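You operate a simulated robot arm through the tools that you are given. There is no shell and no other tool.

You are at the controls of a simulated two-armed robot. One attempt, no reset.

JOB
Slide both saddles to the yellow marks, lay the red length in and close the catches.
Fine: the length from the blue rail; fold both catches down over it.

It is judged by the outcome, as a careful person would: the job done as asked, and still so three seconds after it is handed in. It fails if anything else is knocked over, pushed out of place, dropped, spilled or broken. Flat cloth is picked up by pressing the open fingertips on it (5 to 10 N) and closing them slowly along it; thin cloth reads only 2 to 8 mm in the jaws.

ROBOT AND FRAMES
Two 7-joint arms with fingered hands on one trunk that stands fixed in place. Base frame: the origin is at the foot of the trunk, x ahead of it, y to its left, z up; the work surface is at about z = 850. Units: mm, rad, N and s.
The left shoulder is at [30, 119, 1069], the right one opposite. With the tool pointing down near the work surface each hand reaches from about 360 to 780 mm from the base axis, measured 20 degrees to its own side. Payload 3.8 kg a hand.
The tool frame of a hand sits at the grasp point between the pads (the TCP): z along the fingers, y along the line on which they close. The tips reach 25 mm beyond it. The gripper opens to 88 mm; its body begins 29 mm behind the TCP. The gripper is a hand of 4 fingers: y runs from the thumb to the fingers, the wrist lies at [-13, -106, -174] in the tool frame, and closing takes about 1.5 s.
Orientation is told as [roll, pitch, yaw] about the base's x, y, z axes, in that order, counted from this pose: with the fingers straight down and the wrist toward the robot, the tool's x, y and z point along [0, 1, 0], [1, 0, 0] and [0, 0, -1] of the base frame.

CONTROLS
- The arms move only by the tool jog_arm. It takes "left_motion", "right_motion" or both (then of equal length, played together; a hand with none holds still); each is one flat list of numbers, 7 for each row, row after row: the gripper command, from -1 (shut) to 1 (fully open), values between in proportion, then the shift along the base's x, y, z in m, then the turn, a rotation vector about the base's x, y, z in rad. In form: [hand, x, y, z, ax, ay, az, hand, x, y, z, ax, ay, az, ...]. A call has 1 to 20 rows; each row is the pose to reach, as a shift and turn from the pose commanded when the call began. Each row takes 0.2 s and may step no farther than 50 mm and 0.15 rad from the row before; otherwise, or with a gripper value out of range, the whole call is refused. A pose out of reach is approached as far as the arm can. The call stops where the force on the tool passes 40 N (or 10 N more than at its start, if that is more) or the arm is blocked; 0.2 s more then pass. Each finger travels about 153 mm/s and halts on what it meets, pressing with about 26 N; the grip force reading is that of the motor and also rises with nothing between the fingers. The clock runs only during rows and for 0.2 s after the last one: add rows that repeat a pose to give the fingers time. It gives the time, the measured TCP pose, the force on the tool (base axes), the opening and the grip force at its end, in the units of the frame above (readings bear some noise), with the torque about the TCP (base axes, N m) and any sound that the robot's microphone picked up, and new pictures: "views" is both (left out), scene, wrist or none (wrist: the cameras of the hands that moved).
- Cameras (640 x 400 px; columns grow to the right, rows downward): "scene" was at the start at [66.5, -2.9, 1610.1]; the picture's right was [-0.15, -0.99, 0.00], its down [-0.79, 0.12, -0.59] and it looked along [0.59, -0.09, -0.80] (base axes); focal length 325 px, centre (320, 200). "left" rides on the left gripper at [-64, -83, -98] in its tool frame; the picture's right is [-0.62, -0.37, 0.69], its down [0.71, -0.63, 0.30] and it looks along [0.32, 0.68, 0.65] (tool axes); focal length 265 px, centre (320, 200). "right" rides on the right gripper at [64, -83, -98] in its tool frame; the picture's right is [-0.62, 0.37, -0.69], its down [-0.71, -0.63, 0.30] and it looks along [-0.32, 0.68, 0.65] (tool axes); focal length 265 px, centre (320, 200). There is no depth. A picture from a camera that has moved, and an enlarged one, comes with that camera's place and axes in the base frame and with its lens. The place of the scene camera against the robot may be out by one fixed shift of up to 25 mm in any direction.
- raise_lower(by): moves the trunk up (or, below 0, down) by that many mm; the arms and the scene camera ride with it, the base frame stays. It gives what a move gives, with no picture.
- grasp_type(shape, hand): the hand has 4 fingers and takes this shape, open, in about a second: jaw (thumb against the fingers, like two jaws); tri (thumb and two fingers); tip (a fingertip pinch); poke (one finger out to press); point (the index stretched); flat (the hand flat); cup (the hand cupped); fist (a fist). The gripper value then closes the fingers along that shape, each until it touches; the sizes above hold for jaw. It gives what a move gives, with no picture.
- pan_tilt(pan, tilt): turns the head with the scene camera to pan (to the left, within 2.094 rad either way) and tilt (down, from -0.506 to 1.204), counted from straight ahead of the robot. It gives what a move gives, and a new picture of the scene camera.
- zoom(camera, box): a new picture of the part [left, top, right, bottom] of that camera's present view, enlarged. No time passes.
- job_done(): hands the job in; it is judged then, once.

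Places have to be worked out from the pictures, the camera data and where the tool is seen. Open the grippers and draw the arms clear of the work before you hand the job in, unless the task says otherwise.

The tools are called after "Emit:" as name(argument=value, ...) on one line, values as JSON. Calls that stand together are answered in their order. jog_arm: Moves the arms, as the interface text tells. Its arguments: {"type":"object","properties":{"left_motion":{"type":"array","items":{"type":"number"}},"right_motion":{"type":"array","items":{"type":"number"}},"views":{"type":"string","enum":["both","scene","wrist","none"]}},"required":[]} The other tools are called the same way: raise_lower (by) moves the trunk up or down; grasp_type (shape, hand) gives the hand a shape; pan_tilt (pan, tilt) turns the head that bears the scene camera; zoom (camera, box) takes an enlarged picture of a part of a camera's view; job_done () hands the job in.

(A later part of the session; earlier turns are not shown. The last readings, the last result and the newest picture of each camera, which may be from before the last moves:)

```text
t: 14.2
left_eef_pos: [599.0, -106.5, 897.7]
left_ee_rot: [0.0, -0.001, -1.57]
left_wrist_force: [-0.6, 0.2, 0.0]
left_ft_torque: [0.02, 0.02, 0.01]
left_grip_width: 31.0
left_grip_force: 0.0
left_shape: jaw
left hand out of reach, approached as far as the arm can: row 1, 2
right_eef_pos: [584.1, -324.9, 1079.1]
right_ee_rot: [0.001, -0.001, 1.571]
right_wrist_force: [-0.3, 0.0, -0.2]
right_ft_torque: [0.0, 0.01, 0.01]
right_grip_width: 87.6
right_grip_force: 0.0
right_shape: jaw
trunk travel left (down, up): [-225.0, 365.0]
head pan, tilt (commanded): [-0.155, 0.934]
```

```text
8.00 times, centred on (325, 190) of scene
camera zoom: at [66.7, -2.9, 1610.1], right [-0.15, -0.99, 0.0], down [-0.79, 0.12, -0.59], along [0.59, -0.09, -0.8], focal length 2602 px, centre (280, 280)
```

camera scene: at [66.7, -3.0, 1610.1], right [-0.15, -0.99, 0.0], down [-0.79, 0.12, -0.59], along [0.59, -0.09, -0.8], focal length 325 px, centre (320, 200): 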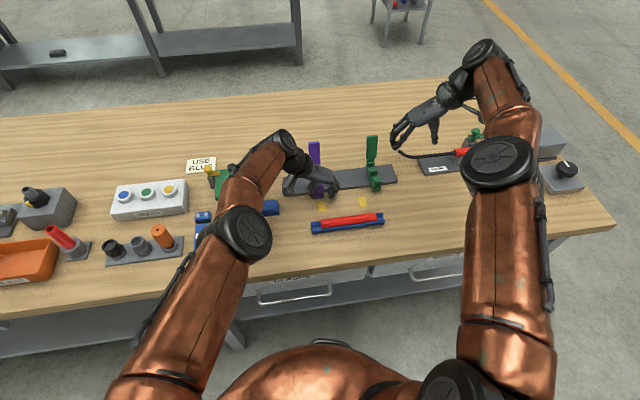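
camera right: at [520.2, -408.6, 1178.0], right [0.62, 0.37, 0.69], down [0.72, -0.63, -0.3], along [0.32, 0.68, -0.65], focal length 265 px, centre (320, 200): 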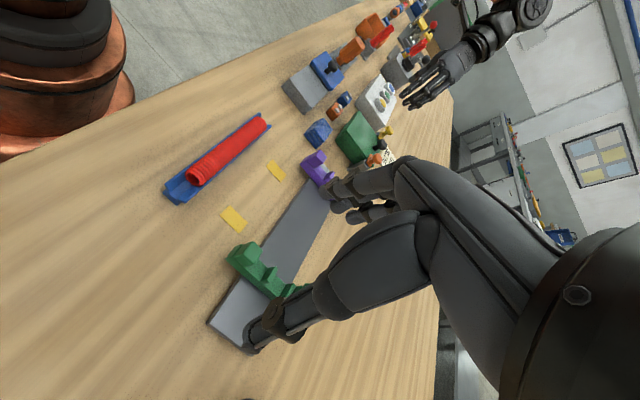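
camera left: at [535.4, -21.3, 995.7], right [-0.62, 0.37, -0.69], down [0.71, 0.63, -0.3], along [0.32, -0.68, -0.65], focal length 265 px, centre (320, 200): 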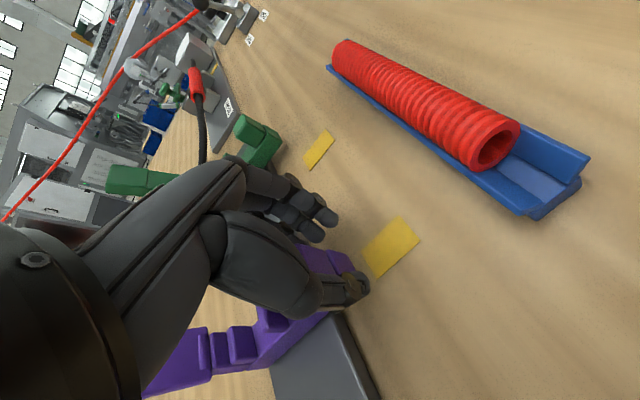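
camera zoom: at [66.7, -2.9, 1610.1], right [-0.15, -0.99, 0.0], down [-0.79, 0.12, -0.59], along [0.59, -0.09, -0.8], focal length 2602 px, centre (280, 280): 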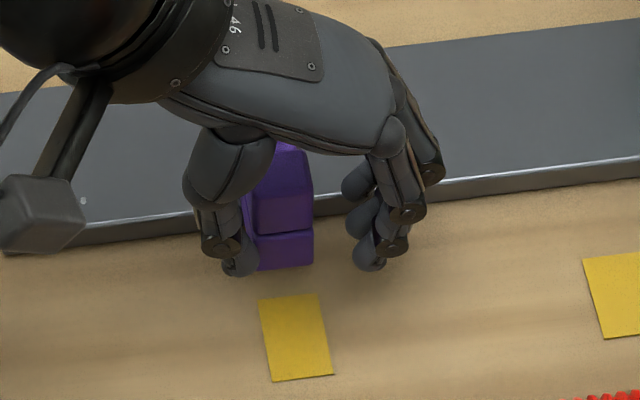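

The saddle now lines up with its mark to well under 1 mm. I open the left jaw, lift straight up and draw the left hand back to the left, giving the right hand room.

Emit:
jog_arm(left_motion=[0.3, -0.01, 0, 0, 0, 0, 0, 1, -0.02, 0, 0, 0, 0, 0, 1, -0.03, 0, 0.0, 0, 0, 0, 1, -0.03, 0, 0.03, 0, 0, 0, 1, -0.03, 0, 0.07, 0, 0, 0, 1, -0.03, 0, 0.11, 0, 0, 0, 1, -0.03, 0.03, 0.14, 0, 0, 0, 1, -0.03, 0.07, 0.16, 0, 0, 0, 1, -0.04, 0.11, 0.17, 0, 0, 0, 1, -0.05, 0.15, 0.17, 0, 0, 0, 1, -0.06, 0.19, 0.17, 0, 0, 0, 1, -0.08, 0.23, 0.17, 0, 0, 0, 1, -0.1, 0.26, 0.17, 0, 0, 0], views="both")

Emit:
zoom(camera="scene", box=[270, 120, 410, 240])

```text
t: 17.0
left_eef_pos: [497.8, 154.4, 1069.3]
left_ee_rot: [0.0, -0.001, -1.571]
left_wrist_force: [-0.3, 0.7, -0.3]
left_ft_torque: [-0.01, 0.0, -0.01]
left_grip_width: 88.2
left_grip_force: 0.1
left_shape: jaw
right_eef_pos: [582.3, -326.6, 1080.3]
right_ee_rot: [0.0, -0.001, 1.571]
right_wrist_force: [0.2, -0.6, 0.6]
right_ft_torque: [0.01, 0.0, -0.01]
right_grip_width: 87.7
right_grip_force: 0.1
right_shape: jaw
trunk travel left (down, up): [-225.0, 365.0]
head pan, tilt (commanded): [-0.155, 0.934]
camera scene: at [66.0, -2.2, 1610.1], right [-0.16, -0.99, 0.0], down [-0.79, 0.12, -0.6], along [0.59, -0.09, -0.8], focal length 325 px, centre (320, 200)
camera left: at [434.6, 237.9, 1168.1], right [-0.62, 0.37, -0.69], down [0.71, 0.63, -0.31], along [0.32, -0.68, -0.65], focal length 265 px, centre (320, 200)
```

scene: 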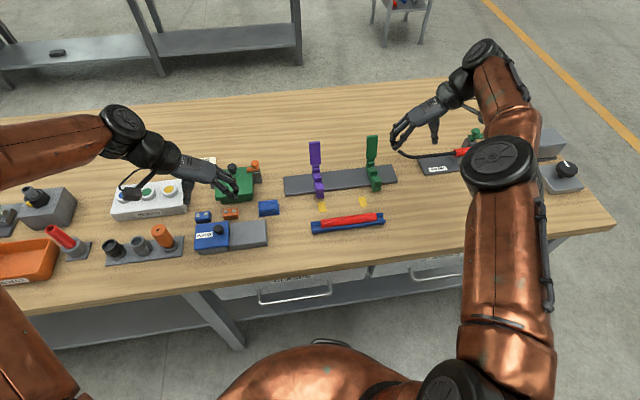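
left: 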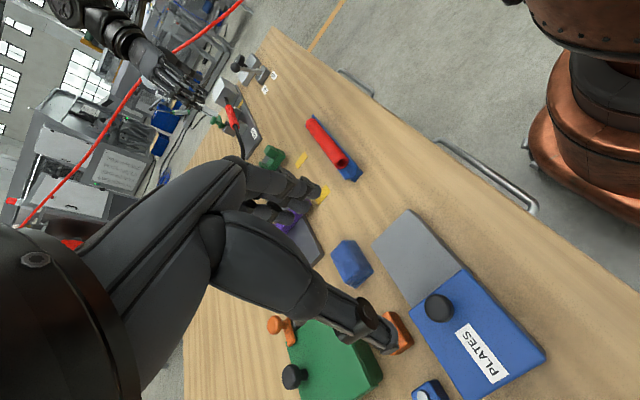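

```text
3.33 times, centred on (340, 180) of scene
camera zoom: at [66.0, -2.2, 1610.1], right [-0.16, -0.99, 0.0], down [-0.79, 0.12, -0.6], along [0.59, -0.09, -0.8], focal length 1084 px, centre (253, 267)
```

zoom: 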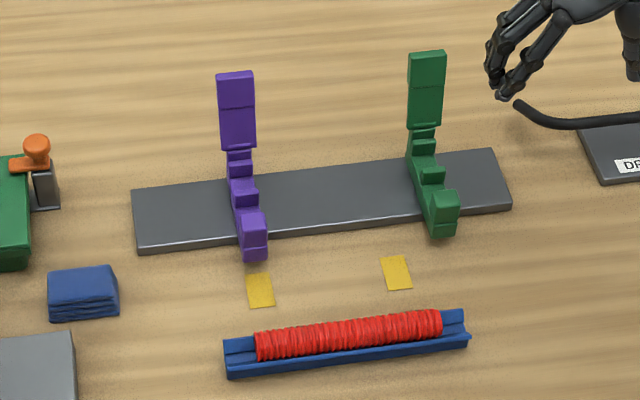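

Purple is placed and standing. Now the right hand goes over the green saddle (x≈615, y≈-269), still above the catch height.

Emit:
jog_arm(right_motion=[1, 0.0, 0.02, -0.02, 0, 0, 0, 1, 0.005, 0.04, -0.045, 0, 0, 0, 1, 0.012, 0.061, -0.07, 0, 0, 0, 1, 0.015, 0.061, -0.075, 0, 0, 0], views="both")

```text
t: 18.0
left_eef_pos: [500.5, 153.9, 1070.0]
left_ee_rot: [0.0, -0.001, -1.572]
left_wrist_force: [0.4, 0.1, -0.1]
left_ft_torque: [0.0, 0.0, 0.0]
left_grip_width: 88.1
left_grip_force: 0.1
left_shape: jaw
right_eef_pos: [598.7, -264.3, 1006.5]
right_ee_rot: [-0.001, 0.001, 1.57]
right_wrist_force: [-0.9, 0.0, -0.7]
right_ft_torque: [0.02, 0.01, 0.01]
right_grip_width: 87.8
right_grip_force: 0.1
right_shape: jaw
trunk travel left (down, up): [-225.0, 365.0]
head pan, tilt (commanded): [-0.155, 0.934]
camera scene: at [66.7, -3.0, 1610.1], right [-0.16, -0.99, 0.0], down [-0.79, 0.12, -0.59], along [0.59, -0.09, -0.8], focal length 325 px, centre (320, 200)
camera right: at [535.2, -347.4, 1103.6], right [0.62, 0.37, 0.69], down [0.71, -0.63, -0.3], along [0.32, 0.68, -0.65], focal length 265 px, centre (320, 200)
```

scene: 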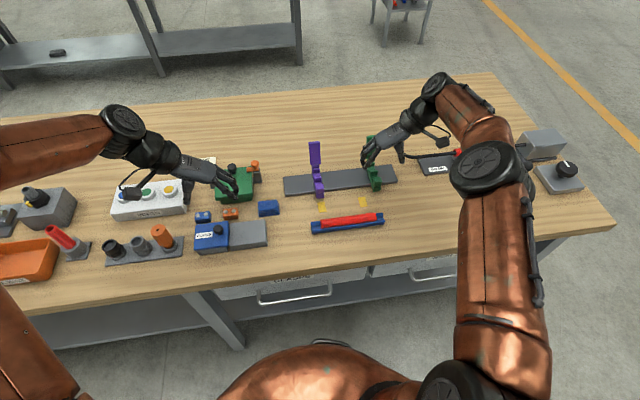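
right: 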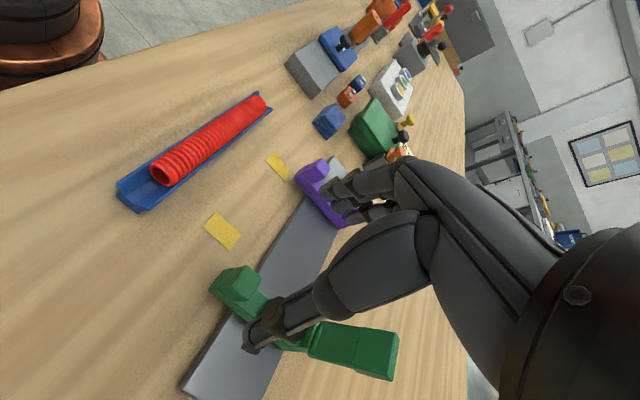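

The right hand straddles the green saddle in plan (fingers on the +y side, thumb on the -y side). I descend with jaws open to tip height ~8–10 mm above the track.

Emit:
jog_arm(right_motion=[1, 0.005, -0.003, -0.03, 0, 0, 0, 1, 0.01, -0.003, -0.06, 0, 0, 0, 1, 0.01, -0.003, -0.08, 0, 0, 0, 1, 0.01, -0.003, -0.08, 0, 0, 0], views="both")

Emit:
zoom(camera="scene", box=[330, 130, 430, 220])

```text
t: 19.0
left_eef_pos: [499.9, 154.7, 1069.0]
left_ee_rot: [-0.001, 0.001, -1.569]
left_wrist_force: [-0.5, -0.1, 0.3]
left_ft_torque: [0.02, 0.02, 0.02]
left_grip_width: 87.9
left_grip_force: 0.1
left_shape: jaw
right_eef_pos: [597.7, -265.1, 926.1]
right_ee_rot: [0.0, 0.004, 1.572]
right_wrist_force: [0.1, -0.1, 0.0]
right_ft_torque: [-0.04, 0.02, 0.02]
right_grip_width: 87.8
right_grip_force: 0.1
right_shape: jaw
right hand out of reach, approached as far as the arm can: row 2, 3, 4
trunk travel left (down, up): [-225.0, 365.0]
head pan, tilt (commanded): [-0.155, 0.934]
camera scene: at [67.1, -2.0, 1610.1], right [-0.15, -0.99, 0.0], down [-0.79, 0.12, -0.59], along [0.59, -0.09, -0.8], focal length 325 px, centre (320, 200)
camera right: at [534.2, -348.2, 1024.2], right [0.62, 0.37, 0.69], down [0.71, -0.63, -0.3], along [0.32, 0.68, -0.65], focal length 265 px, centre (320, 200)
```

scene: 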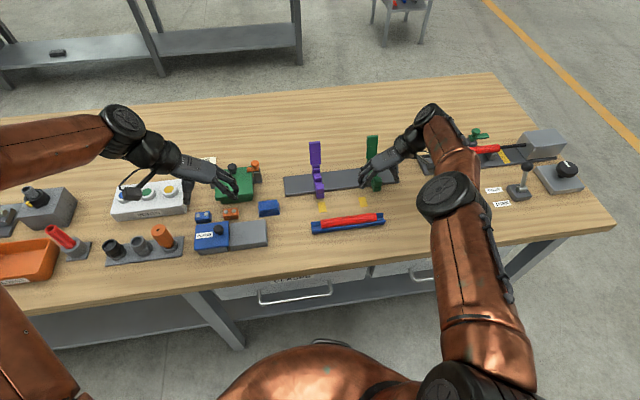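
right: 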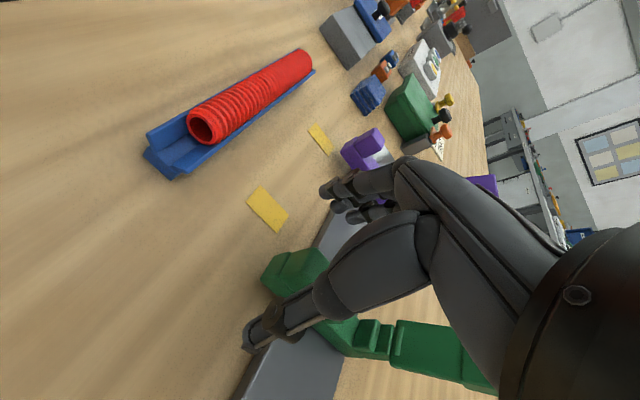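

```text
4.44 times, centred on (380, 175) of scene
camera zoom: at [67.1, -2.0, 1610.1], right [-0.15, -0.99, 0.0], down [-0.79, 0.12, -0.59], along [0.59, -0.09, -0.8], focal length 1445 px, centre (53, 311)
```

zoom: 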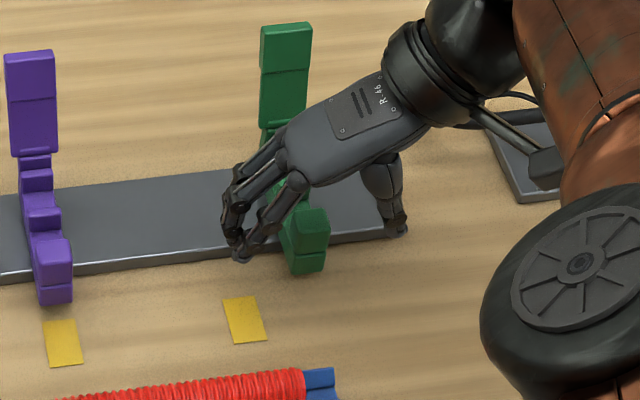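

Reach limits keep x at ~598, so the thumb would only catch the bar's corner. I reduce the yaw by 0.25 rad to gain forward reach (target x≈615), staying at this height.

Emit:
jog_arm(right_motion=[1, -0.009, 0.004, 0, 0, 0, -0.12, 1, -0.009, 0.004, 0, 0, 0, -0.25, 1, -0.009, 0.004, 0, 0, 0, -0.25], views="wrist")

Emit:
zoom(camera="scene", box=[330, 130, 430, 220])

```text
t: 19.8
left_eef_pos: [499.5, 153.6, 1070.6]
left_ee_rot: [0.0, -0.001, -1.568]
left_wrist_force: [0.1, -0.2, 0.2]
left_ft_torque: [-0.01, 0.03, -0.03]
left_grip_width: 87.9
left_grip_force: 0.1
left_shape: jaw
right_eef_pos: [589.6, -262.1, 925.2]
right_ee_rot: [0.0, 0.0, 1.321]
right_wrist_force: [-0.2, 0.1, -0.2]
right_ft_torque: [0.03, -0.03, 0.01]
right_grip_width: 87.8
right_grip_force: 0.0
right_shape: jaw
trunk travel left (down, up): [-225.0, 365.0]
head pan, tilt (commanded): [-0.155, 0.934]
camera right: at [506.8, -326.4, 1024.8], right [0.69, 0.2, 0.69], down [0.53, -0.79, -0.3], along [0.48, 0.58, -0.65], focal length 265 px, centre (320, 200)
```

right: 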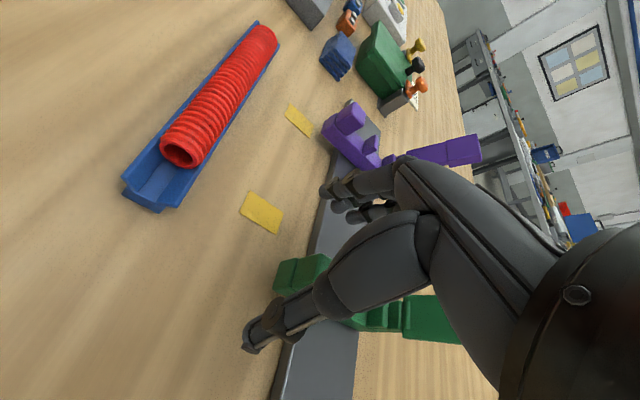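

```text
4.44 times, centred on (380, 175) of scene
camera zoom: at [66.6, -3.1, 1610.1], right [-0.16, -0.99, 0.0], down [-0.79, 0.12, -0.59], along [0.59, -0.09, -0.8], focal length 1445 px, centre (53, 311)
```

zoom: 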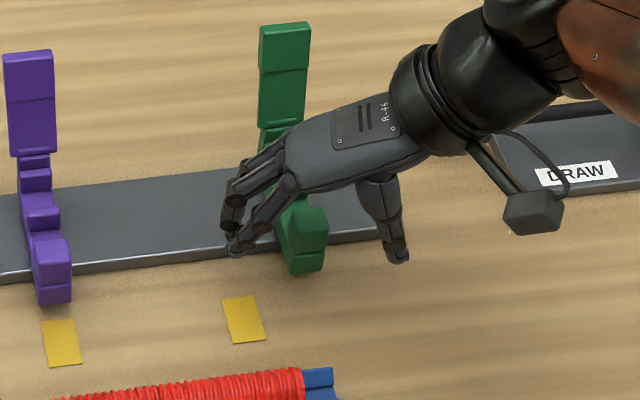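

The move was taken from the pose actually reached, so x is now 590. I shift forward 27 mm and slightly to -y at this height to put the thumb well onto the bar's side.

Emit:
jog_arm(right_motion=[1, 0.014, -0.003, 0, 0, 0, 0, 1, 0.028, -0.006, 0, 0, 0, 0, 1, 0.028, -0.006, 0, 0, 0, 0], views="wrist")

Emit:
zoom(camera="scene", box=[330, 130, 430, 220])

```text
t: 20.6
left_eef_pos: [499.8, 154.2, 1069.9]
left_ee_rot: [0.0, -0.002, -1.574]
left_wrist_force: [0.6, -0.5, 0.4]
left_ft_torque: [-0.02, -0.02, 0.02]
left_grip_width: 88.1
left_grip_force: 0.2
left_shape: jaw
right_eef_pos: [618.7, -266.6, 925.3]
right_ee_rot: [-0.001, -0.002, 1.322]
right_wrist_force: [-0.2, -0.1, 0.1]
right_ft_torque: [0.0, -0.03, -0.01]
right_grip_width: 87.6
right_grip_force: 0.1
right_shape: jaw
trunk travel left (down, up): [-225.0, 365.0]
head pan, tilt (commanded): [-0.155, 0.934]
camera right: at [535.5, -331.8, 1025.3], right [0.69, 0.2, 0.69], down [0.54, -0.79, -0.3], along [0.48, 0.58, -0.65], focal length 265 px, centre (320, 200)
```

right: 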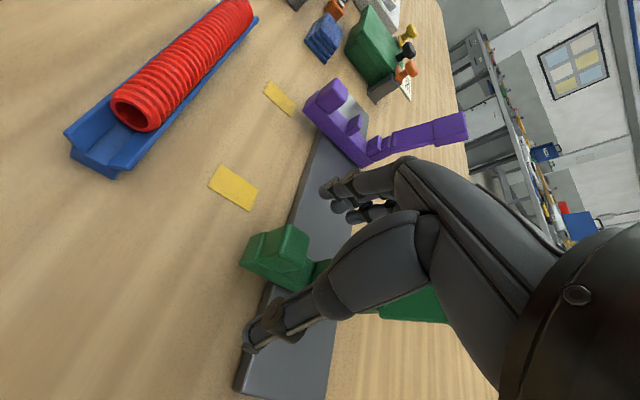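

```text
4.44 times, centred on (380, 175) of scene
camera zoom: at [66.3, -3.1, 1610.1], right [-0.16, -0.99, 0.0], down [-0.79, 0.12, -0.59], along [0.59, -0.09, -0.8], focal length 1445 px, centre (53, 311)
```

zoom: 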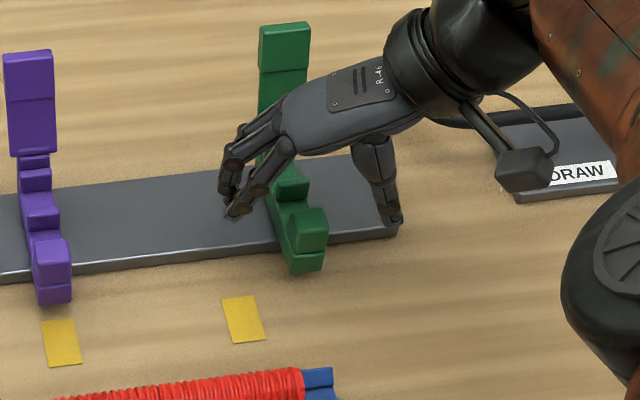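

Alignment looks right: fingers on the +y side, thumb on the -y side, palm clear of the catch. I descend to tip height ~872 and close to a ~45 mm fork.

Emit:
jog_arm(right_motion=[1, 0, -0.002, -0.015, 0, 0, 0, 1, 0, -0.002, -0.028, 0, 0, 0, 0.5, 0, -0.002, -0.029, 0, 0, 0, 0.05, 0, -0.002, -0.029, 0, 0, 0, 0.05, 0, -0.002, -0.029, 0, 0, 0], views="both")

Emit:
zoom(camera="scene", box=[330, 130, 430, 220])

Emit:
zoom(camera="right", box=[150, 180, 410, 400])

```text
t: 21.8
left_eef_pos: [499.7, 154.3, 1070.5]
left_ee_rot: [0.0, 0.0, -1.57]
left_wrist_force: [-0.6, -0.1, 0.4]
left_ft_torque: [-0.01, 0.02, -0.01]
left_grip_width: 87.7
left_grip_force: 0.0
left_shape: jaw
right_eef_pos: [617.9, -269.4, 897.3]
right_ee_rot: [-0.001, 0.0, 1.322]
right_wrist_force: [-0.2, 0.9, -0.4]
right_ft_torque: [-0.06, -0.03, 0.0]
right_grip_width: 46.3
right_grip_force: 0.1
right_shape: jaw
trunk travel left (down, up): [-225.0, 365.0]
head pan, tilt (commanded): [-0.155, 0.934]
camera scene: at [66.6, -2.9, 1610.1], right [-0.15, -0.99, 0.0], down [-0.79, 0.12, -0.59], along [0.59, -0.09, -0.8], focal length 325 px, centre (320, 200)
camera right: at [534.6, -333.6, 996.5], right [0.69, 0.2, 0.69], down [0.54, -0.79, -0.3], along [0.48, 0.58, -0.65], focal length 265 px, centre (320, 200)
```

scene: 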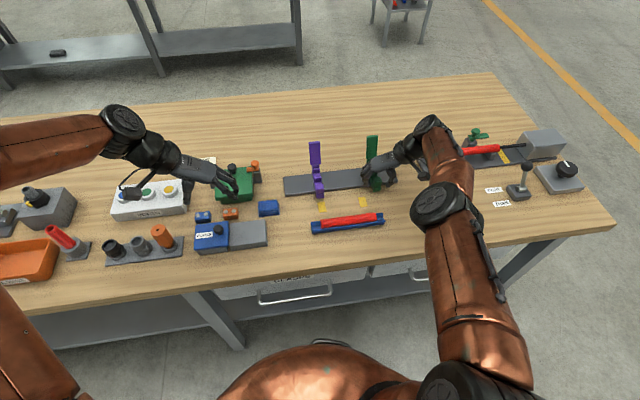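
right: 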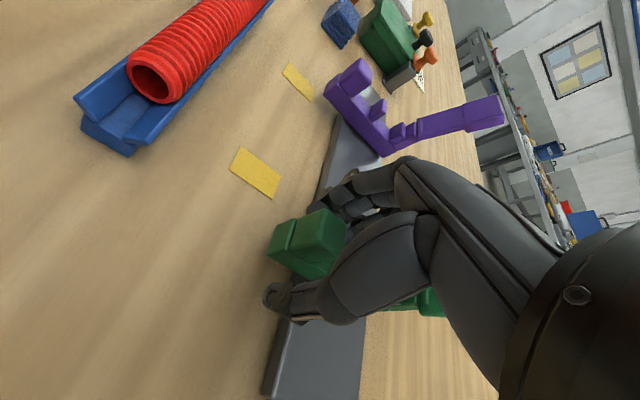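

```text
4.44 times, centred on (380, 175) of scene
camera zoom: at [66.6, -2.9, 1610.1], right [-0.15, -0.99, 0.0], down [-0.79, 0.12, -0.59], along [0.59, -0.09, -0.8], focal length 1445 px, centre (53, 311)
```

zoom: 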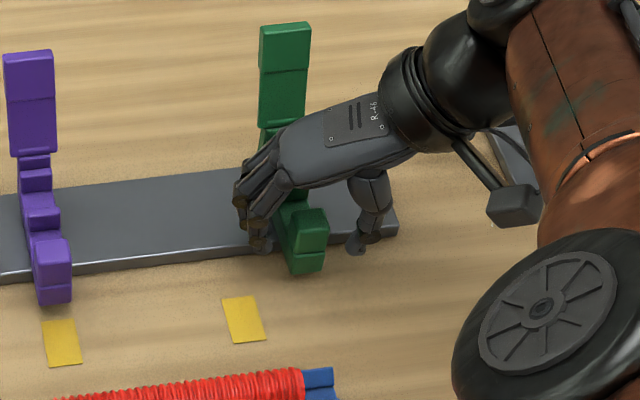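

```text
1.82 times, centred on (280, 290) of right
camera zoom: at [534.6, -333.6, 996.5], right [0.69, 0.2, 0.69], down [0.54, -0.79, -0.3], along [0.48, 0.58, -0.65], focal length 483 px, centre (393, 36)
```

zoom: 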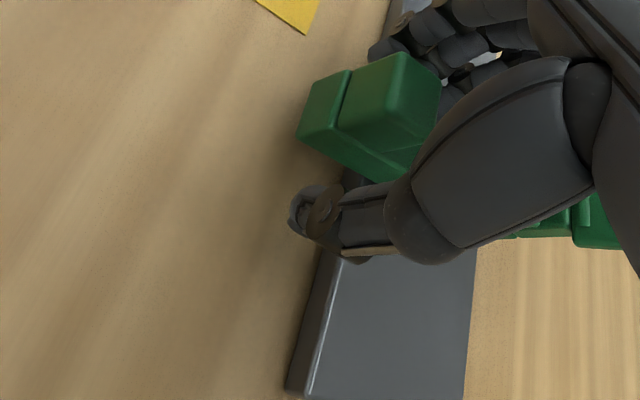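

The fork surrounds the green saddle with some slack on the thumb side. I push in +y 45 mm slowly and then measure.

Emit:
jog_arm(right_motion=[0.05, 0, 0.01, 0, 0, 0, 0, 0.05, 0, 0.02, 0, 0, 0, 0, 0.05, 0, 0.03, 0, 0, 0, 0, 0.05, 0, 0.04, 0, 0, 0, 0, 0.05, 0, 0.045, 0, 0, 0, 0, 0.05, 0, 0.045, 0, 0, 0, 0], views="both")

Emit:
zoom(camera="scene", box=[330, 150, 400, 220])

```text
t: 23.2
left_eef_pos: [500.2, 154.3, 1070.8]
left_ee_rot: [0.0, 0.0, -1.569]
left_wrist_force: [0.9, -0.4, -0.1]
left_ft_torque: [0.0, 0.04, 0.01]
left_grip_width: 87.9
left_grip_force: 0.1
left_shape: jaw
right_eef_pos: [625.1, -226.2, 894.4]
right_ee_rot: [0.003, 0.0, 1.32]
right_wrist_force: [-0.1, -1.3, 0.0]
right_ft_torque: [0.03, 0.03, 0.04]
right_grip_width: 47.0
right_grip_force: 0.0
right_shape: jaw
right hand out of reach, approached as far as the arm can: row 3, 4, 5, 6
trunk travel left (down, up): [-225.0, 365.0]
head pan, tilt (commanded): [-0.155, 0.934]
camera scene: at [66.6, -2.9, 1610.1], right [-0.15, -0.99, 0.0], down [-0.79, 0.12, -0.59], along [0.59, -0.09, -0.8], focal length 325 px, centre (320, 200)
camera right: at [543.8, -291.5, 993.7], right [0.69, 0.2, 0.69], down [0.54, -0.79, -0.31], along [0.48, 0.58, -0.65], focal length 265 px, centre (320, 200)
```

scene: 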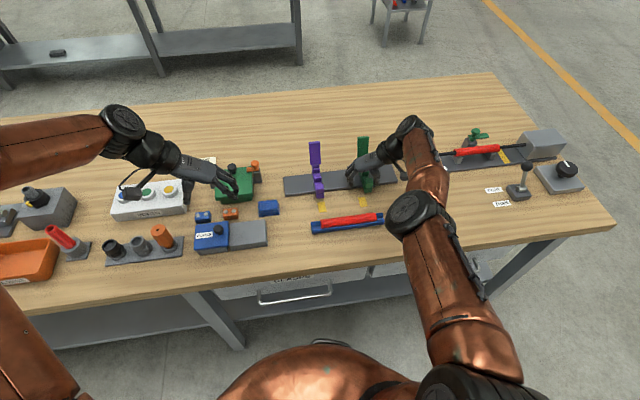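
right: 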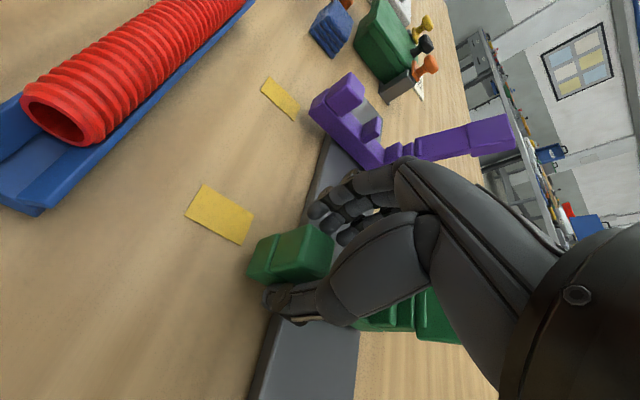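

```text
5.71 times, centred on (365, 185) of scene
camera zoom: at [66.6, -2.9, 1610.1], right [-0.15, -0.99, 0.0], down [-0.79, 0.12, -0.59], along [0.59, -0.09, -0.8], focal length 1858 px, centre (63, 286)
```

zoom: 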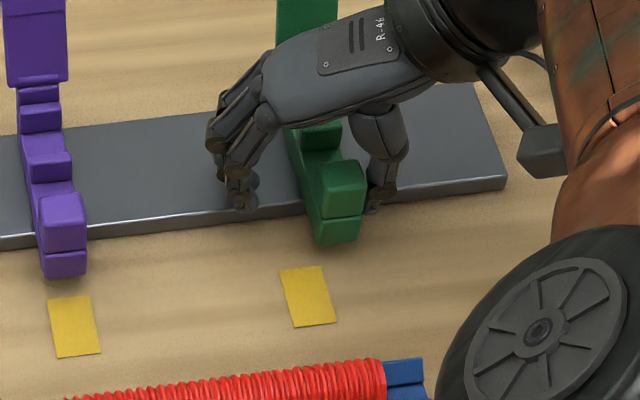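

Green is now at about 20 mm short of its mark (purple reads within ~1 mm of its own). I push a further ~17 mm with a slight yaw relief and height correction, then re-measure.

Emit:
jog_arm(right_motion=[0.05, 0, 0.006, 0.001, 0, 0, -0.03, 0.05, 0, 0.012, 0.002, 0, 0, -0.06, 0.05, 0, 0.016, 0.003, 0, 0, -0.08, 0.05, 0, 0.016, 0.003, 0, 0, -0.08], views="none")

Emit:
zoom(camera="scene", box=[330, 150, 400, 220])

```text
t: 24.2
left_eef_pos: [500.1, 153.9, 1070.1]
left_ee_rot: [-0.001, 0.001, -1.57]
left_wrist_force: [-0.4, -0.2, -0.9]
left_ft_torque: [-0.02, 0.02, -0.01]
left_grip_width: 87.8
left_grip_force: 0.1
left_shape: jaw
right_eef_pos: [638.6, -212.9, 894.6]
right_ee_rot: [0.002, 0.0, 1.24]
right_wrist_force: [-0.8, 0.0, -0.6]
right_ft_torque: [0.02, 0.05, 0.0]
right_grip_width: 47.0
right_grip_force: 0.1
right_shape: jaw
right hand out of reach, approached as far as the arm can: row 1, 2, 3, 4
trunk travel left (down, up): [-225.0, 365.0]
head pan, tilt (commanded): [-0.155, 0.934]
```

```text
5.71 times, centred on (365, 185) of scene
camera zoom: at [66.6, -2.9, 1610.1], right [-0.15, -0.99, 0.0], down [-0.79, 0.12, -0.59], along [0.59, -0.09, -0.8], focal length 1858 px, centre (63, 286)
```

zoom: 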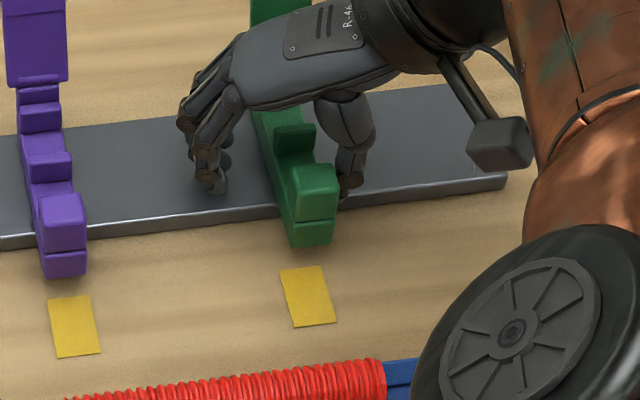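

The limit drift took x to 639, too near the catch, so I back x off 20 mm with more yaw relief while pushing ~4.5 mm further (green reads 5.7 mm short).

Emit:
jog_arm(right_motion=[0.05, -0.007, 0.001, 0.0005, 0, 0, -0.06, 0.05, -0.014, 0.002, 0.001, 0, 0, -0.12, 0.05, -0.02, 0.0035, 0.001, 0, 0, -0.16, 0.05, -0.02, 0.004, 0.001, 0, 0, -0.16], views="none")

Emit:
zoom(camera="scene", box=[330, 150, 400, 220])

```text
t: 25.2
left_eef_pos: [500.4, 153.6, 1070.6]
left_ee_rot: [0.0, 0.001, -1.569]
left_wrist_force: [-0.7, 0.3, -0.5]
left_ft_torque: [-0.03, -0.02, 0.01]
left_grip_width: 88.0
left_grip_force: 0.1
left_shape: jaw
right_eef_pos: [651.7, -217.5, 888.0]
right_ee_rot: [-0.001, 0.001, 1.08]
right_wrist_force: [-1.2, 1.2, 4.0]
right_ft_torque: [0.09, -0.02, 0.01]
right_grip_width: 46.3
right_grip_force: 0.1
right_shape: jaw
right hand out of reach, approached as far as the arm can: row 1, 2, 3, 4
trunk travel left (down, up): [-225.0, 365.0]
head pan, tilt (commanded): [-0.155, 0.934]
```

```text
5.71 times, centred on (365, 185) of scene
camera zoom: at [66.0, -2.6, 1610.2], right [-0.15, -0.99, 0.0], down [-0.79, 0.12, -0.6], along [0.59, -0.09, -0.8], focal length 1858 px, centre (63, 286)
```

zoom: 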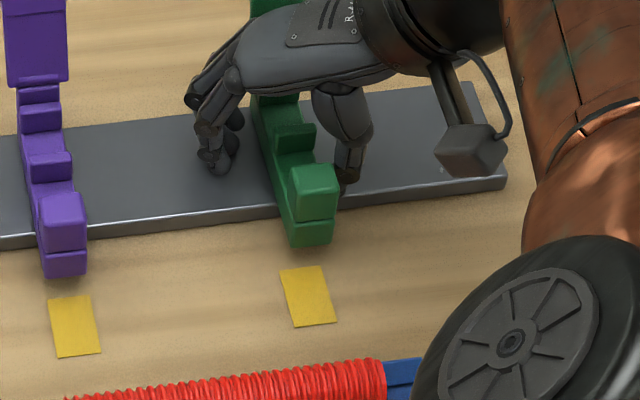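

The arm limit made the hand drift to x≈652 and the tips just touched the track (4 N). I stop pushing and lift straight up with a little -x to get out.

Emit:
jog_arm(right_motion=[0.2, -0.005, -0.002, 0.012, 0, 0, 0, 0.2, -0.012, -0.002, 0.03, 0, 0, 0], views="both")

```text
t: 25.8
left_eef_pos: [499.5, 153.8, 1069.6]
left_ee_rot: [0.001, -0.001, -1.57]
left_wrist_force: [1.0, 0.6, -0.4]
left_ft_torque: [-0.02, 0.03, 0.03]
left_grip_width: 87.8
left_grip_force: 0.0
left_shape: jaw
right_eef_pos: [656.6, -223.4, 911.9]
right_ee_rot: [0.002, 0.001, 1.083]
right_wrist_force: [-0.1, 0.9, 0.0]
right_ft_torque: [0.02, 0.01, -0.03]
right_grip_width: 52.4
right_grip_force: 0.0
right_shape: jaw
right hand out of reach, approached as far as the arm can: row 1, 2
trunk travel left (down, up): [-225.0, 365.0]
head pan, tilt (commanded): [-0.155, 0.934]
camera scene: at [66.5, -2.6, 1610.1], right [-0.15, -0.99, 0.0], down [-0.79, 0.12, -0.59], along [0.59, -0.09, -0.8], focal length 325 px, centre (320, 200)
camera right: at [561.8, -268.2, 1012.3], right [0.72, 0.03, 0.69], down [0.33, -0.89, -0.31], along [0.61, 0.45, -0.66], focal length 265 px, centre (320, 200)
```

scene: 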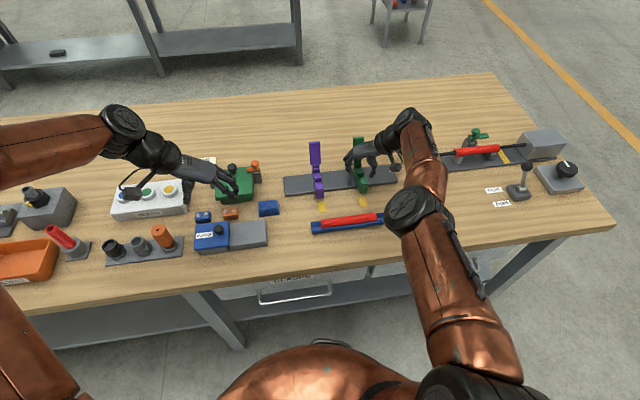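
right: 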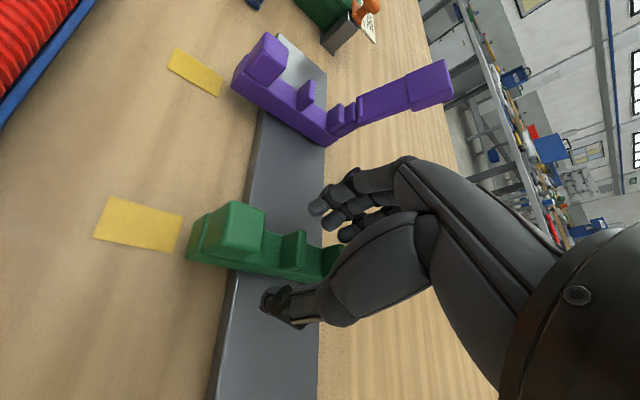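

The hand is drifting toward the catch at a joint limit. I'll lift it purely vertically with the trunk (both arms ride up), which avoids any arm-limit drift.

Emit:
raise_lower(by=120)

```text
t: 27.3
left_eef_pos: [498.7, 154.5, 1189.6]
left_ee_rot: [0.0, -0.001, -1.57]
left_wrist_force: [-0.8, -0.9, 0.6]
left_ft_torque: [0.01, 0.01, 0.03]
left_grip_width: 88.1
left_grip_force: 0.0
left_shape: jaw
right_eef_pos: [657.3, -224.5, 1033.2]
right_ee_rot: [0.004, 0.0, 1.083]
right_wrist_force: [-0.2, -0.7, -0.2]
right_ft_torque: [0.02, 0.02, -0.02]
right_grip_width: 52.5
right_grip_force: 0.0
right_shape: jaw
trunk travel left (down, up): [-345.0, 245.0]
head pan, tilt (commanded): [-0.155, 0.934]
```

The hand is clear above everything. I now return the right hand to yaw 0 and pull it back toward the robot to a comfortable posture.

Emit:
jog_arm(right_motion=[0.5, -0.015, -0.005, 0.01, 0, 0, -0.14, 0.8, -0.03, -0.01, 0.02, 0, 0, -0.28, 1, -0.045, -0.015, 0.02, 0, 0, -0.42, 1, -0.06, -0.02, 0.02, 0, 0, -0.56, 1, -0.075, -0.025, 0.02, 0, 0, -0.7, 1, -0.09, -0.03, 0.02, 0, 0, -0.84, 1, -0.105, -0.035, 0.02, 0, 0, -0.98, 1, -0.12, -0.04, 0.02, 0, 0, -1.083, 1, -0.12, -0.04, 0.02, 0, 0, -1.083], views="both")

Emit:
zoom(camera="scene", box=[250, 150, 410, 260])

```text
t: 29.3
left_eef_pos: [499.6, 154.7, 1190.7]
left_ee_rot: [-0.001, 0.001, -1.568]
left_wrist_force: [-0.1, -0.3, 0.2]
left_ft_torque: [0.01, 0.02, -0.01]
left_grip_width: 87.8
left_grip_force: 0.0
left_shape: jaw
right_eef_pos: [720.9, -309.1, 1011.3]
right_ee_rot: [0.003, -0.001, -0.001]
right_wrist_force: [0.4, -0.2, 0.3]
right_ft_torque: [0.02, 0.01, 0.02]
right_grip_width: 87.5
right_grip_force: 0.1
right_shape: jaw
right hand out of reach, approached as far as the arm can: row 1, 2, 3, 4, 5, 6, 7, 8, 9
trunk travel left (down, up): [-345.0, 245.0]
head pan, tilt (commanded): [-0.155, 0.934]
camera scene: at [66.6, -2.9, 1730.1], right [-0.15, -0.99, 0.0], down [-0.79, 0.12, -0.59], along [0.59, -0.09, -0.8], focal length 325 px, centre (320, 200)
camera right: at [637.9, -243.8, 1110.9], right [0.37, -0.62, 0.69], down [-0.63, -0.71, -0.31], along [0.68, -0.32, -0.66], focal length 265 px, centre (320, 200)
```

scene: 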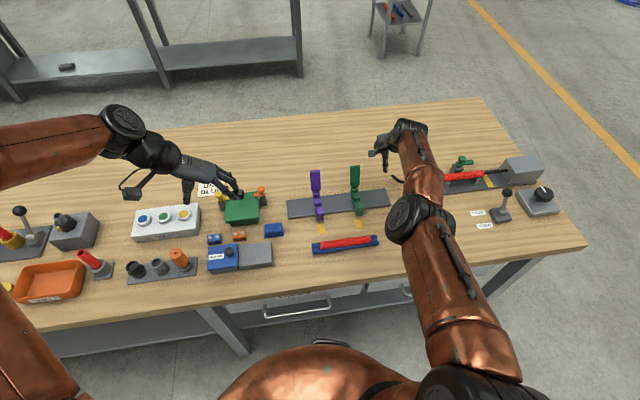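
right: 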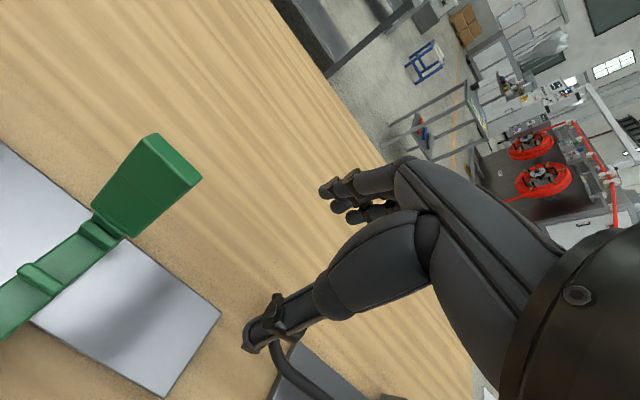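

```text
3.64 times, centred on (330, 205) of scene
camera zoom: at [66.6, -2.9, 1730.1], right [-0.15, -0.99, 0.0], down [-0.79, 0.12, -0.59], along [0.59, -0.09, -0.8], focal length 1183 px, centre (284, 182)
```

zoom: 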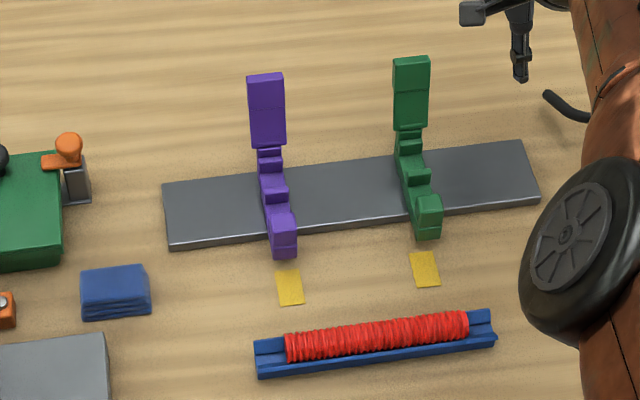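

Only the wrist turned while the arm stayed put, so the hand is at (721, -309). It is clear of everything; I try drawing it straight back toward the robot now that the yaw is neutral.

Emit:
jog_arm(right_motion=[1, -0.04, 0, 0.02, 0, 0, 0, 1, -0.08, 0, 0.04, 0, 0, 0, 1, -0.12, 0, 0.06, 0, 0, 0, 1, -0.16, 0, 0.08, 0, 0, 0], views="both")

```text
t: 30.3
left_eef_pos: [499.4, 152.7, 1190.6]
left_ee_rot: [0.001, 0.001, -1.57]
left_wrist_force: [-0.1, -0.5, -1.0]
left_ft_torque: [0.01, -0.02, -0.01]
left_grip_width: 87.7
left_grip_force: 0.1
left_shape: jaw
right_eef_pos: [712.7, -370.9, 1071.9]
right_ee_rot: [0.002, 0.001, 0.0]
right_wrist_force: [-0.2, 0.3, -0.8]
right_ft_torque: [0.0, 0.01, 0.04]
right_grip_width: 87.6
right_grip_force: 0.1
right_shape: jaw
right hand out of reach, approached as far as the arm can: row 1, 2, 3, 4
trunk travel left (down, up): [-345.0, 245.0]
head pan, tilt (commanded): [-0.155, 0.934]
camera scene: at [65.8, -4.1, 1730.1], right [-0.15, -0.99, 0.0], down [-0.79, 0.12, -0.6], along [0.59, -0.09, -0.8], focal length 325 px, centre (320, 200)
camera right: at [630.7, -306.6, 1171.0], right [0.37, -0.62, 0.69], down [-0.63, -0.71, -0.31], along [0.68, -0.32, -0.66], focal length 265 px, centre (320, 200)
```

scene: 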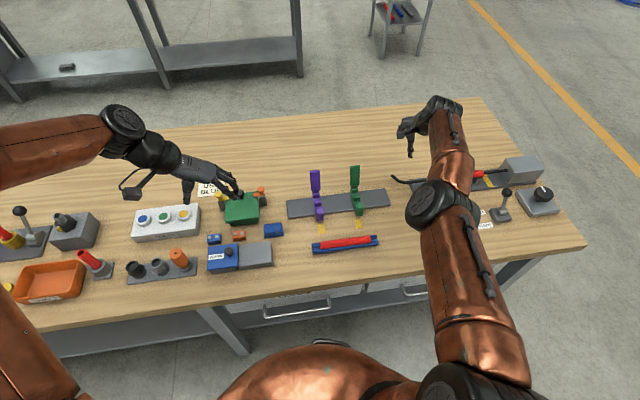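
right: 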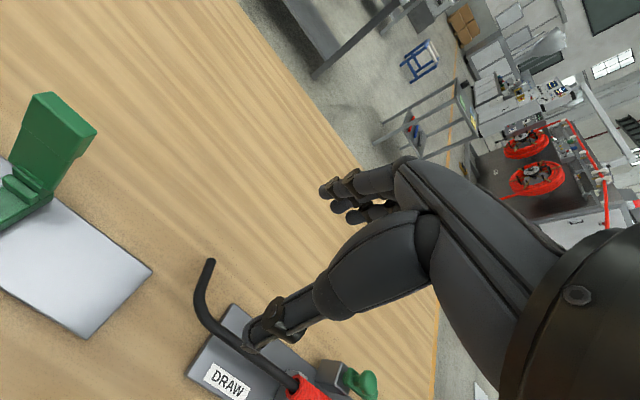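

The arm's elbow has settled low and resists coming straight back. I raise the hand first, heading toward the original start posture relative to the trunk.

Emit:
jog_arm(right_motion=[1, 0, 0, 0.04, 0, 0, 0, 1, -0.01, 0, 0.08, 0, 0, 0, 1, -0.02, 0, 0.12, 0, 0, 0, 1, -0.05, 0.01, 0.15, 0, 0, 0, 1, -0.08, 0.02, 0.17, 0, 0, 0, 1, -0.12, 0.03, 0.19, 0, 0, 0, 1, -0.16, 0.03, 0.19, 0, 0, 0, 1, -0.2, 0.03, 0.19, 0, 0, 0], views="scene")

```text
t: 32.1
left_eef_pos: [499.1, 153.5, 1190.2]
left_ee_rot: [0.0, 0.0, -1.568]
left_wrist_force: [0.6, 0.3, 0.1]
left_ft_torque: [0.06, -0.06, 0.03]
left_grip_width: 87.7
left_grip_force: 0.1
left_shape: jaw
right_eef_pos: [689.1, -410.3, 1297.5]
right_ee_rot: [0.004, 0.003, -0.001]
right_wrist_force: [0.0, 0.4, 0.4]
right_ft_torque: [-0.01, 0.03, -0.02]
right_grip_width: 87.8
right_grip_force: 0.0
right_shape: jaw
right hand out of reach, approached as far as the arm can: row 2, 3, 4, 5, 6, 7, 8
trunk travel left (down, up): [-345.0, 245.0]
head pan, tilt (commanded): [-0.155, 0.934]
camera scene: at [65.9, -4.1, 1730.1], right [-0.15, -0.99, 0.0], down [-0.79, 0.12, -0.6], along [0.59, -0.09, -0.8], focal length 325 px, centre (320, 200)
```

scene: 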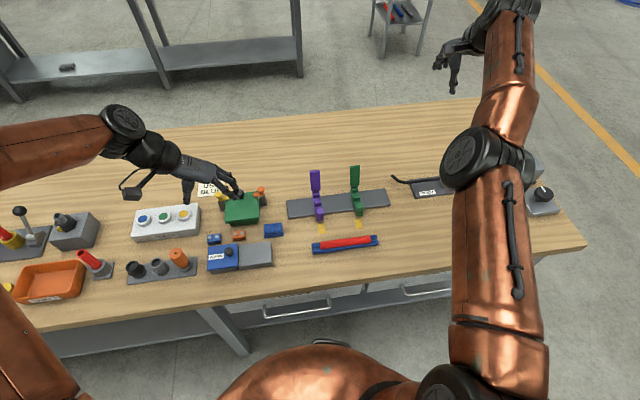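

The arm is nearly extended up and out; I now aim directly for the original start posture (about (451, -333, 1264) with the trunk raised).

Emit:
jog_arm(right_motion=[1, -0.04, 0.013, -0.006, 0, 0, 0, 1, -0.08, 0.026, -0.012, 0, 0, 0, 1, -0.12, 0.039, -0.018, 0, 0, 0, 1, -0.16, 0.052, -0.024, 0, 0, 0, 1, -0.2, 0.065, -0.03, 0, 0, 0, 1, -0.238, 0.077, -0.033, 0, 0, 0, 1, -0.238, 0.077, -0.033, 0, 0, 0], views="scene")

```text
t: 33.7
left_eef_pos: [499.6, 152.9, 1190.6]
left_ee_rot: [0.0, 0.0, -1.568]
left_wrist_force: [0.7, 0.7, -0.4]
left_ft_torque: [-0.03, -0.02, -0.01]
left_grip_width: 87.8
left_grip_force: 0.1
left_shape: jaw
right_eef_pos: [657.0, -448.5, 1340.9]
right_ee_rot: [0.004, 0.003, -0.001]
right_wrist_force: [0.6, 0.9, -0.2]
right_ft_torque: [-0.01, -0.03, -0.01]
right_grip_width: 87.8
right_grip_force: 0.0
right_shape: jaw
right hand out of reach, approached as far as the arm can: row 1, 2, 3, 4, 5, 6, 7
trunk travel left (down, up): [-345.0, 245.0]
head pan, tilt (commanded): [-0.155, 0.934]
camera scene: at [66.7, -2.9, 1730.1], right [-0.15, -0.99, 0.0], down [-0.79, 0.12, -0.59], along [0.59, -0.09, -0.8], focal length 325 px, centre (320, 200)
```

scene: 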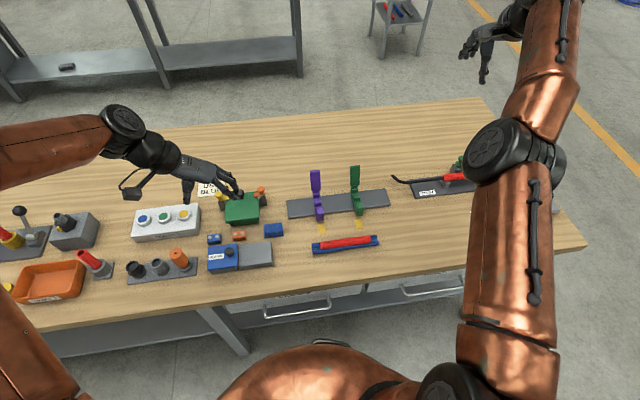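

The strict downward orientation is holding the arm in this posture. With the hand far from everything, I relax it by pitching the fingers forward while drawing back, to let the elbow fold.

Emit:
jog_arm(right_motion=[1, -0.02, 0.005, -0.01, 0, -0.14, 0, 1, -0.04, 0.01, -0.02, 0, -0.28, 0, 1, -0.06, 0.02, -0.03, 0, -0.42, 0, 1, -0.08, 0.03, -0.04, 0, -0.56, 0, 1, -0.11, 0.04, -0.05, 0, -0.7, 0, 1, -0.14, 0.05, -0.06, 0, -0.84, 0, 1, -0.17, 0.06, -0.07, 0, -0.95, 0, 1, -0.2, 0.07, -0.08, 0, -0.95, 0], views="scene")

```text
t: 35.5
left_eef_pos: [500.7, 155.4, 1189.7]
left_ee_rot: [-0.001, 0.001, -1.568]
left_wrist_force: [0.1, 0.9, -0.2]
left_ft_torque: [-0.02, -0.03, -0.01]
left_grip_width: 87.7
left_grip_force: 0.2
left_shape: jaw
right_eef_pos: [663.1, -596.8, 1216.0]
right_ee_rot: [0.003, -0.951, -0.002]
right_wrist_force: [-0.4, 0.8, 0.3]
right_ft_torque: [-0.03, 0.03, -0.03]
right_grip_width: 88.0
right_grip_force: 0.1
right_shape: jaw
right hand out of reach, approached as far as the arm can: row 1, 2, 3, 4, 5, 6, 7, 8
trunk travel left (down, up): [-345.0, 245.0]
head pan, tilt (commanded): [-0.155, 0.934]
camera scene: at [66.9, -2.1, 1730.1], right [-0.15, -0.99, 0.0], down [-0.79, 0.12, -0.59], along [0.59, -0.09, -0.8], focal length 325 px, centre (320, 200)
```

scene: 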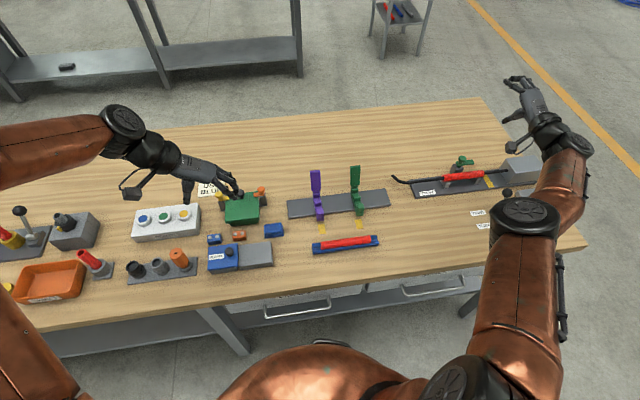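

The elbow is high but the forearm points outward, so the wrist is at its inner limit. I relax it by turning the yaw clockwise while holding position, then I'll swing the hand inward.

Emit:
jog_arm(right_motion=[1, 0, 0, 0, 0, 0, -0.14, 1, 0, 0, 0, 0, 0, -0.28, 1, 0, 0.01, 0, 0, 0, -0.42, 1, 0, 0.02, 0, 0, 0, -0.56, 1, -0.01, 0.04, 0, 0, 0, -0.7, 1, -0.02, 0.07, 0, 0, 0, -0.7, 1, -0.04, 0.11, 0, 0, 0, -0.7, 1, -0.06, 0.15, 0, 0, 0, -0.7], views="scene")

```text
t: 37.3
left_eef_pos: [499.9, 153.1, 1189.0]
left_ee_rot: [0.0, -0.001, -1.57]
left_wrist_force: [0.5, -0.8, -0.1]
left_ft_torque: [0.02, 0.01, -0.01]
left_grip_width: 88.1
left_grip_force: 0.0
left_shape: jaw
right_eef_pos: [698.6, -636.3, 1209.1]
right_ee_rot: [0.024, -0.938, -0.621]
right_wrist_force: [-0.7, -0.3, -0.6]
right_ft_torque: [0.0, 0.02, -0.02]
right_grip_width: 88.0
right_grip_force: 0.1
right_shape: jaw
right hand out of reach, approached as far as the arm can: row 1, 2, 3, 4, 5, 6, 7, 8
trunk travel left (down, up): [-345.0, 245.0]
head pan, tilt (commanded): [-0.155, 0.934]
camera scene: at [66.4, -3.1, 1730.1], right [-0.15, -0.99, 0.0], down [-0.79, 0.12, -0.59], along [0.59, -0.09, -0.8], focal length 325 px, centre (320, 200)
```

scene: 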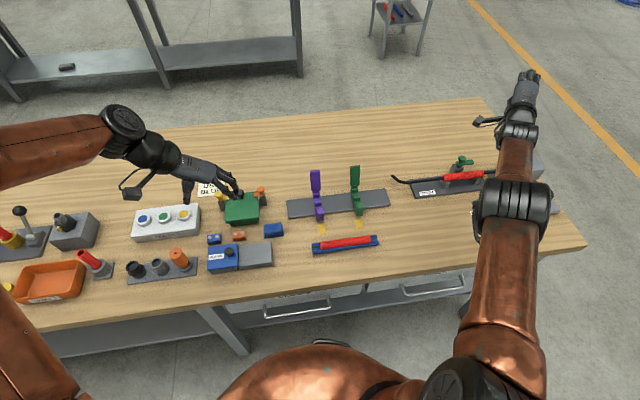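

The arm is now straight with the hand in line. I test a small pure translation inward to see how it responds.

Emit:
jog_arm(right_motion=[1, -0.02, 0.02, 0, 0, 0, 0, 1, -0.04, 0.04, 0, 0, 0, 0, 1, -0.06, 0.06, 0, 0, 0, 0, 1, -0.08, 0.08, 0, 0, 0, 0], views="scene")

```text
t: 38.5
left_eef_pos: [501.2, 158.5, 1188.8]
left_ee_rot: [-0.002, -0.003, -1.57]
left_wrist_force: [-0.2, 0.1, 0.5]
left_ft_torque: [-0.03, -0.01, 0.01]
left_grip_width: 88.1
left_grip_force: 0.1
left_shape: jaw
right_eef_pos: [595.7, -617.0, 1119.6]
right_ee_rot: [-0.047, -0.764, -0.705]
right_wrist_force: [0.6, 0.0, -0.2]
right_ft_torque: [-0.05, 0.01, -0.01]
right_grip_width: 88.0
right_grip_force: 0.0
right_shape: jaw
right hand out of reach, approached as far as the arm can: row 1, 2, 3
trunk travel left (down, up): [-345.0, 245.0]
head pan, tilt (commanded): [-0.155, 0.934]
stopped in row 4 (right hand): the arm was blocked; the commanded pose is now the measured one
camera scene: at [69.3, 2.8, 1730.1], right [-0.15, -0.99, 0.0], down [-0.8, 0.12, -0.59], along [0.59, -0.09, -0.8], focal length 325 px, centre (320, 200)
```

scene: 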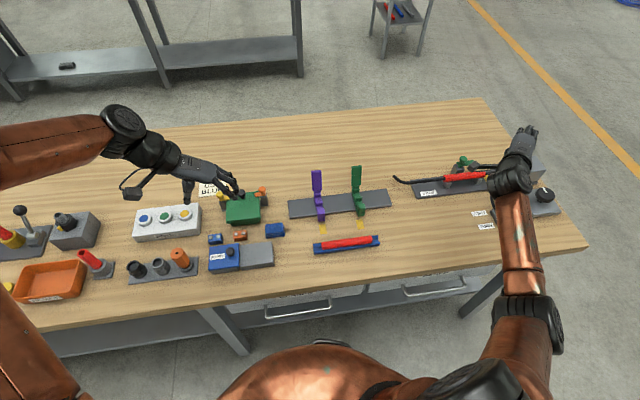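

The arm snapped to a different elbow solution and is free at (596, -617, 1120). I check nothing was touched on the right side before continuing.

Emit:
zoom(camera="scene", box=[380, 100, 620, 280])

Emit:
zoom(camera="right", box=[0, 0, 640, 400])

```text
2.22 times, centred on (500, 190) of scene
camera zoom: at [69.3, 2.8, 1730.1], right [-0.15, -0.99, 0.0], down [-0.8, 0.12, -0.59], along [0.59, -0.09, -0.8], focal length 723 px, centre (-80, 222)
```

zoom: 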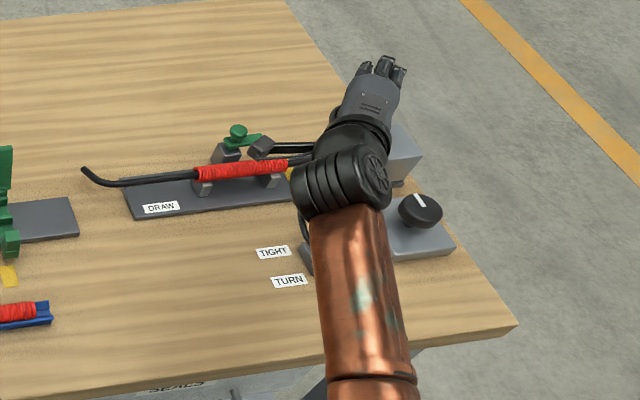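

```text
1.00 times, centred on (320, 200) of right (not enlarged: the box is as wide or as high as the picture)
camera zoom: at [545.4, -483.0, 1130.8], right [-0.56, -0.29, 0.78], down [-0.68, -0.38, -0.63], along [0.48, -0.88, 0.01], focal length 265 px, centre (320, 200)
```

zoom: 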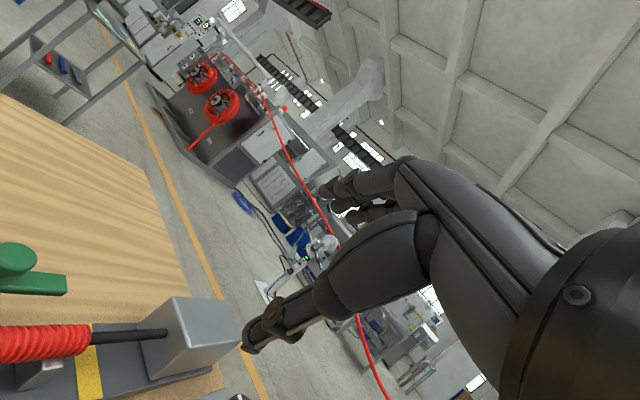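

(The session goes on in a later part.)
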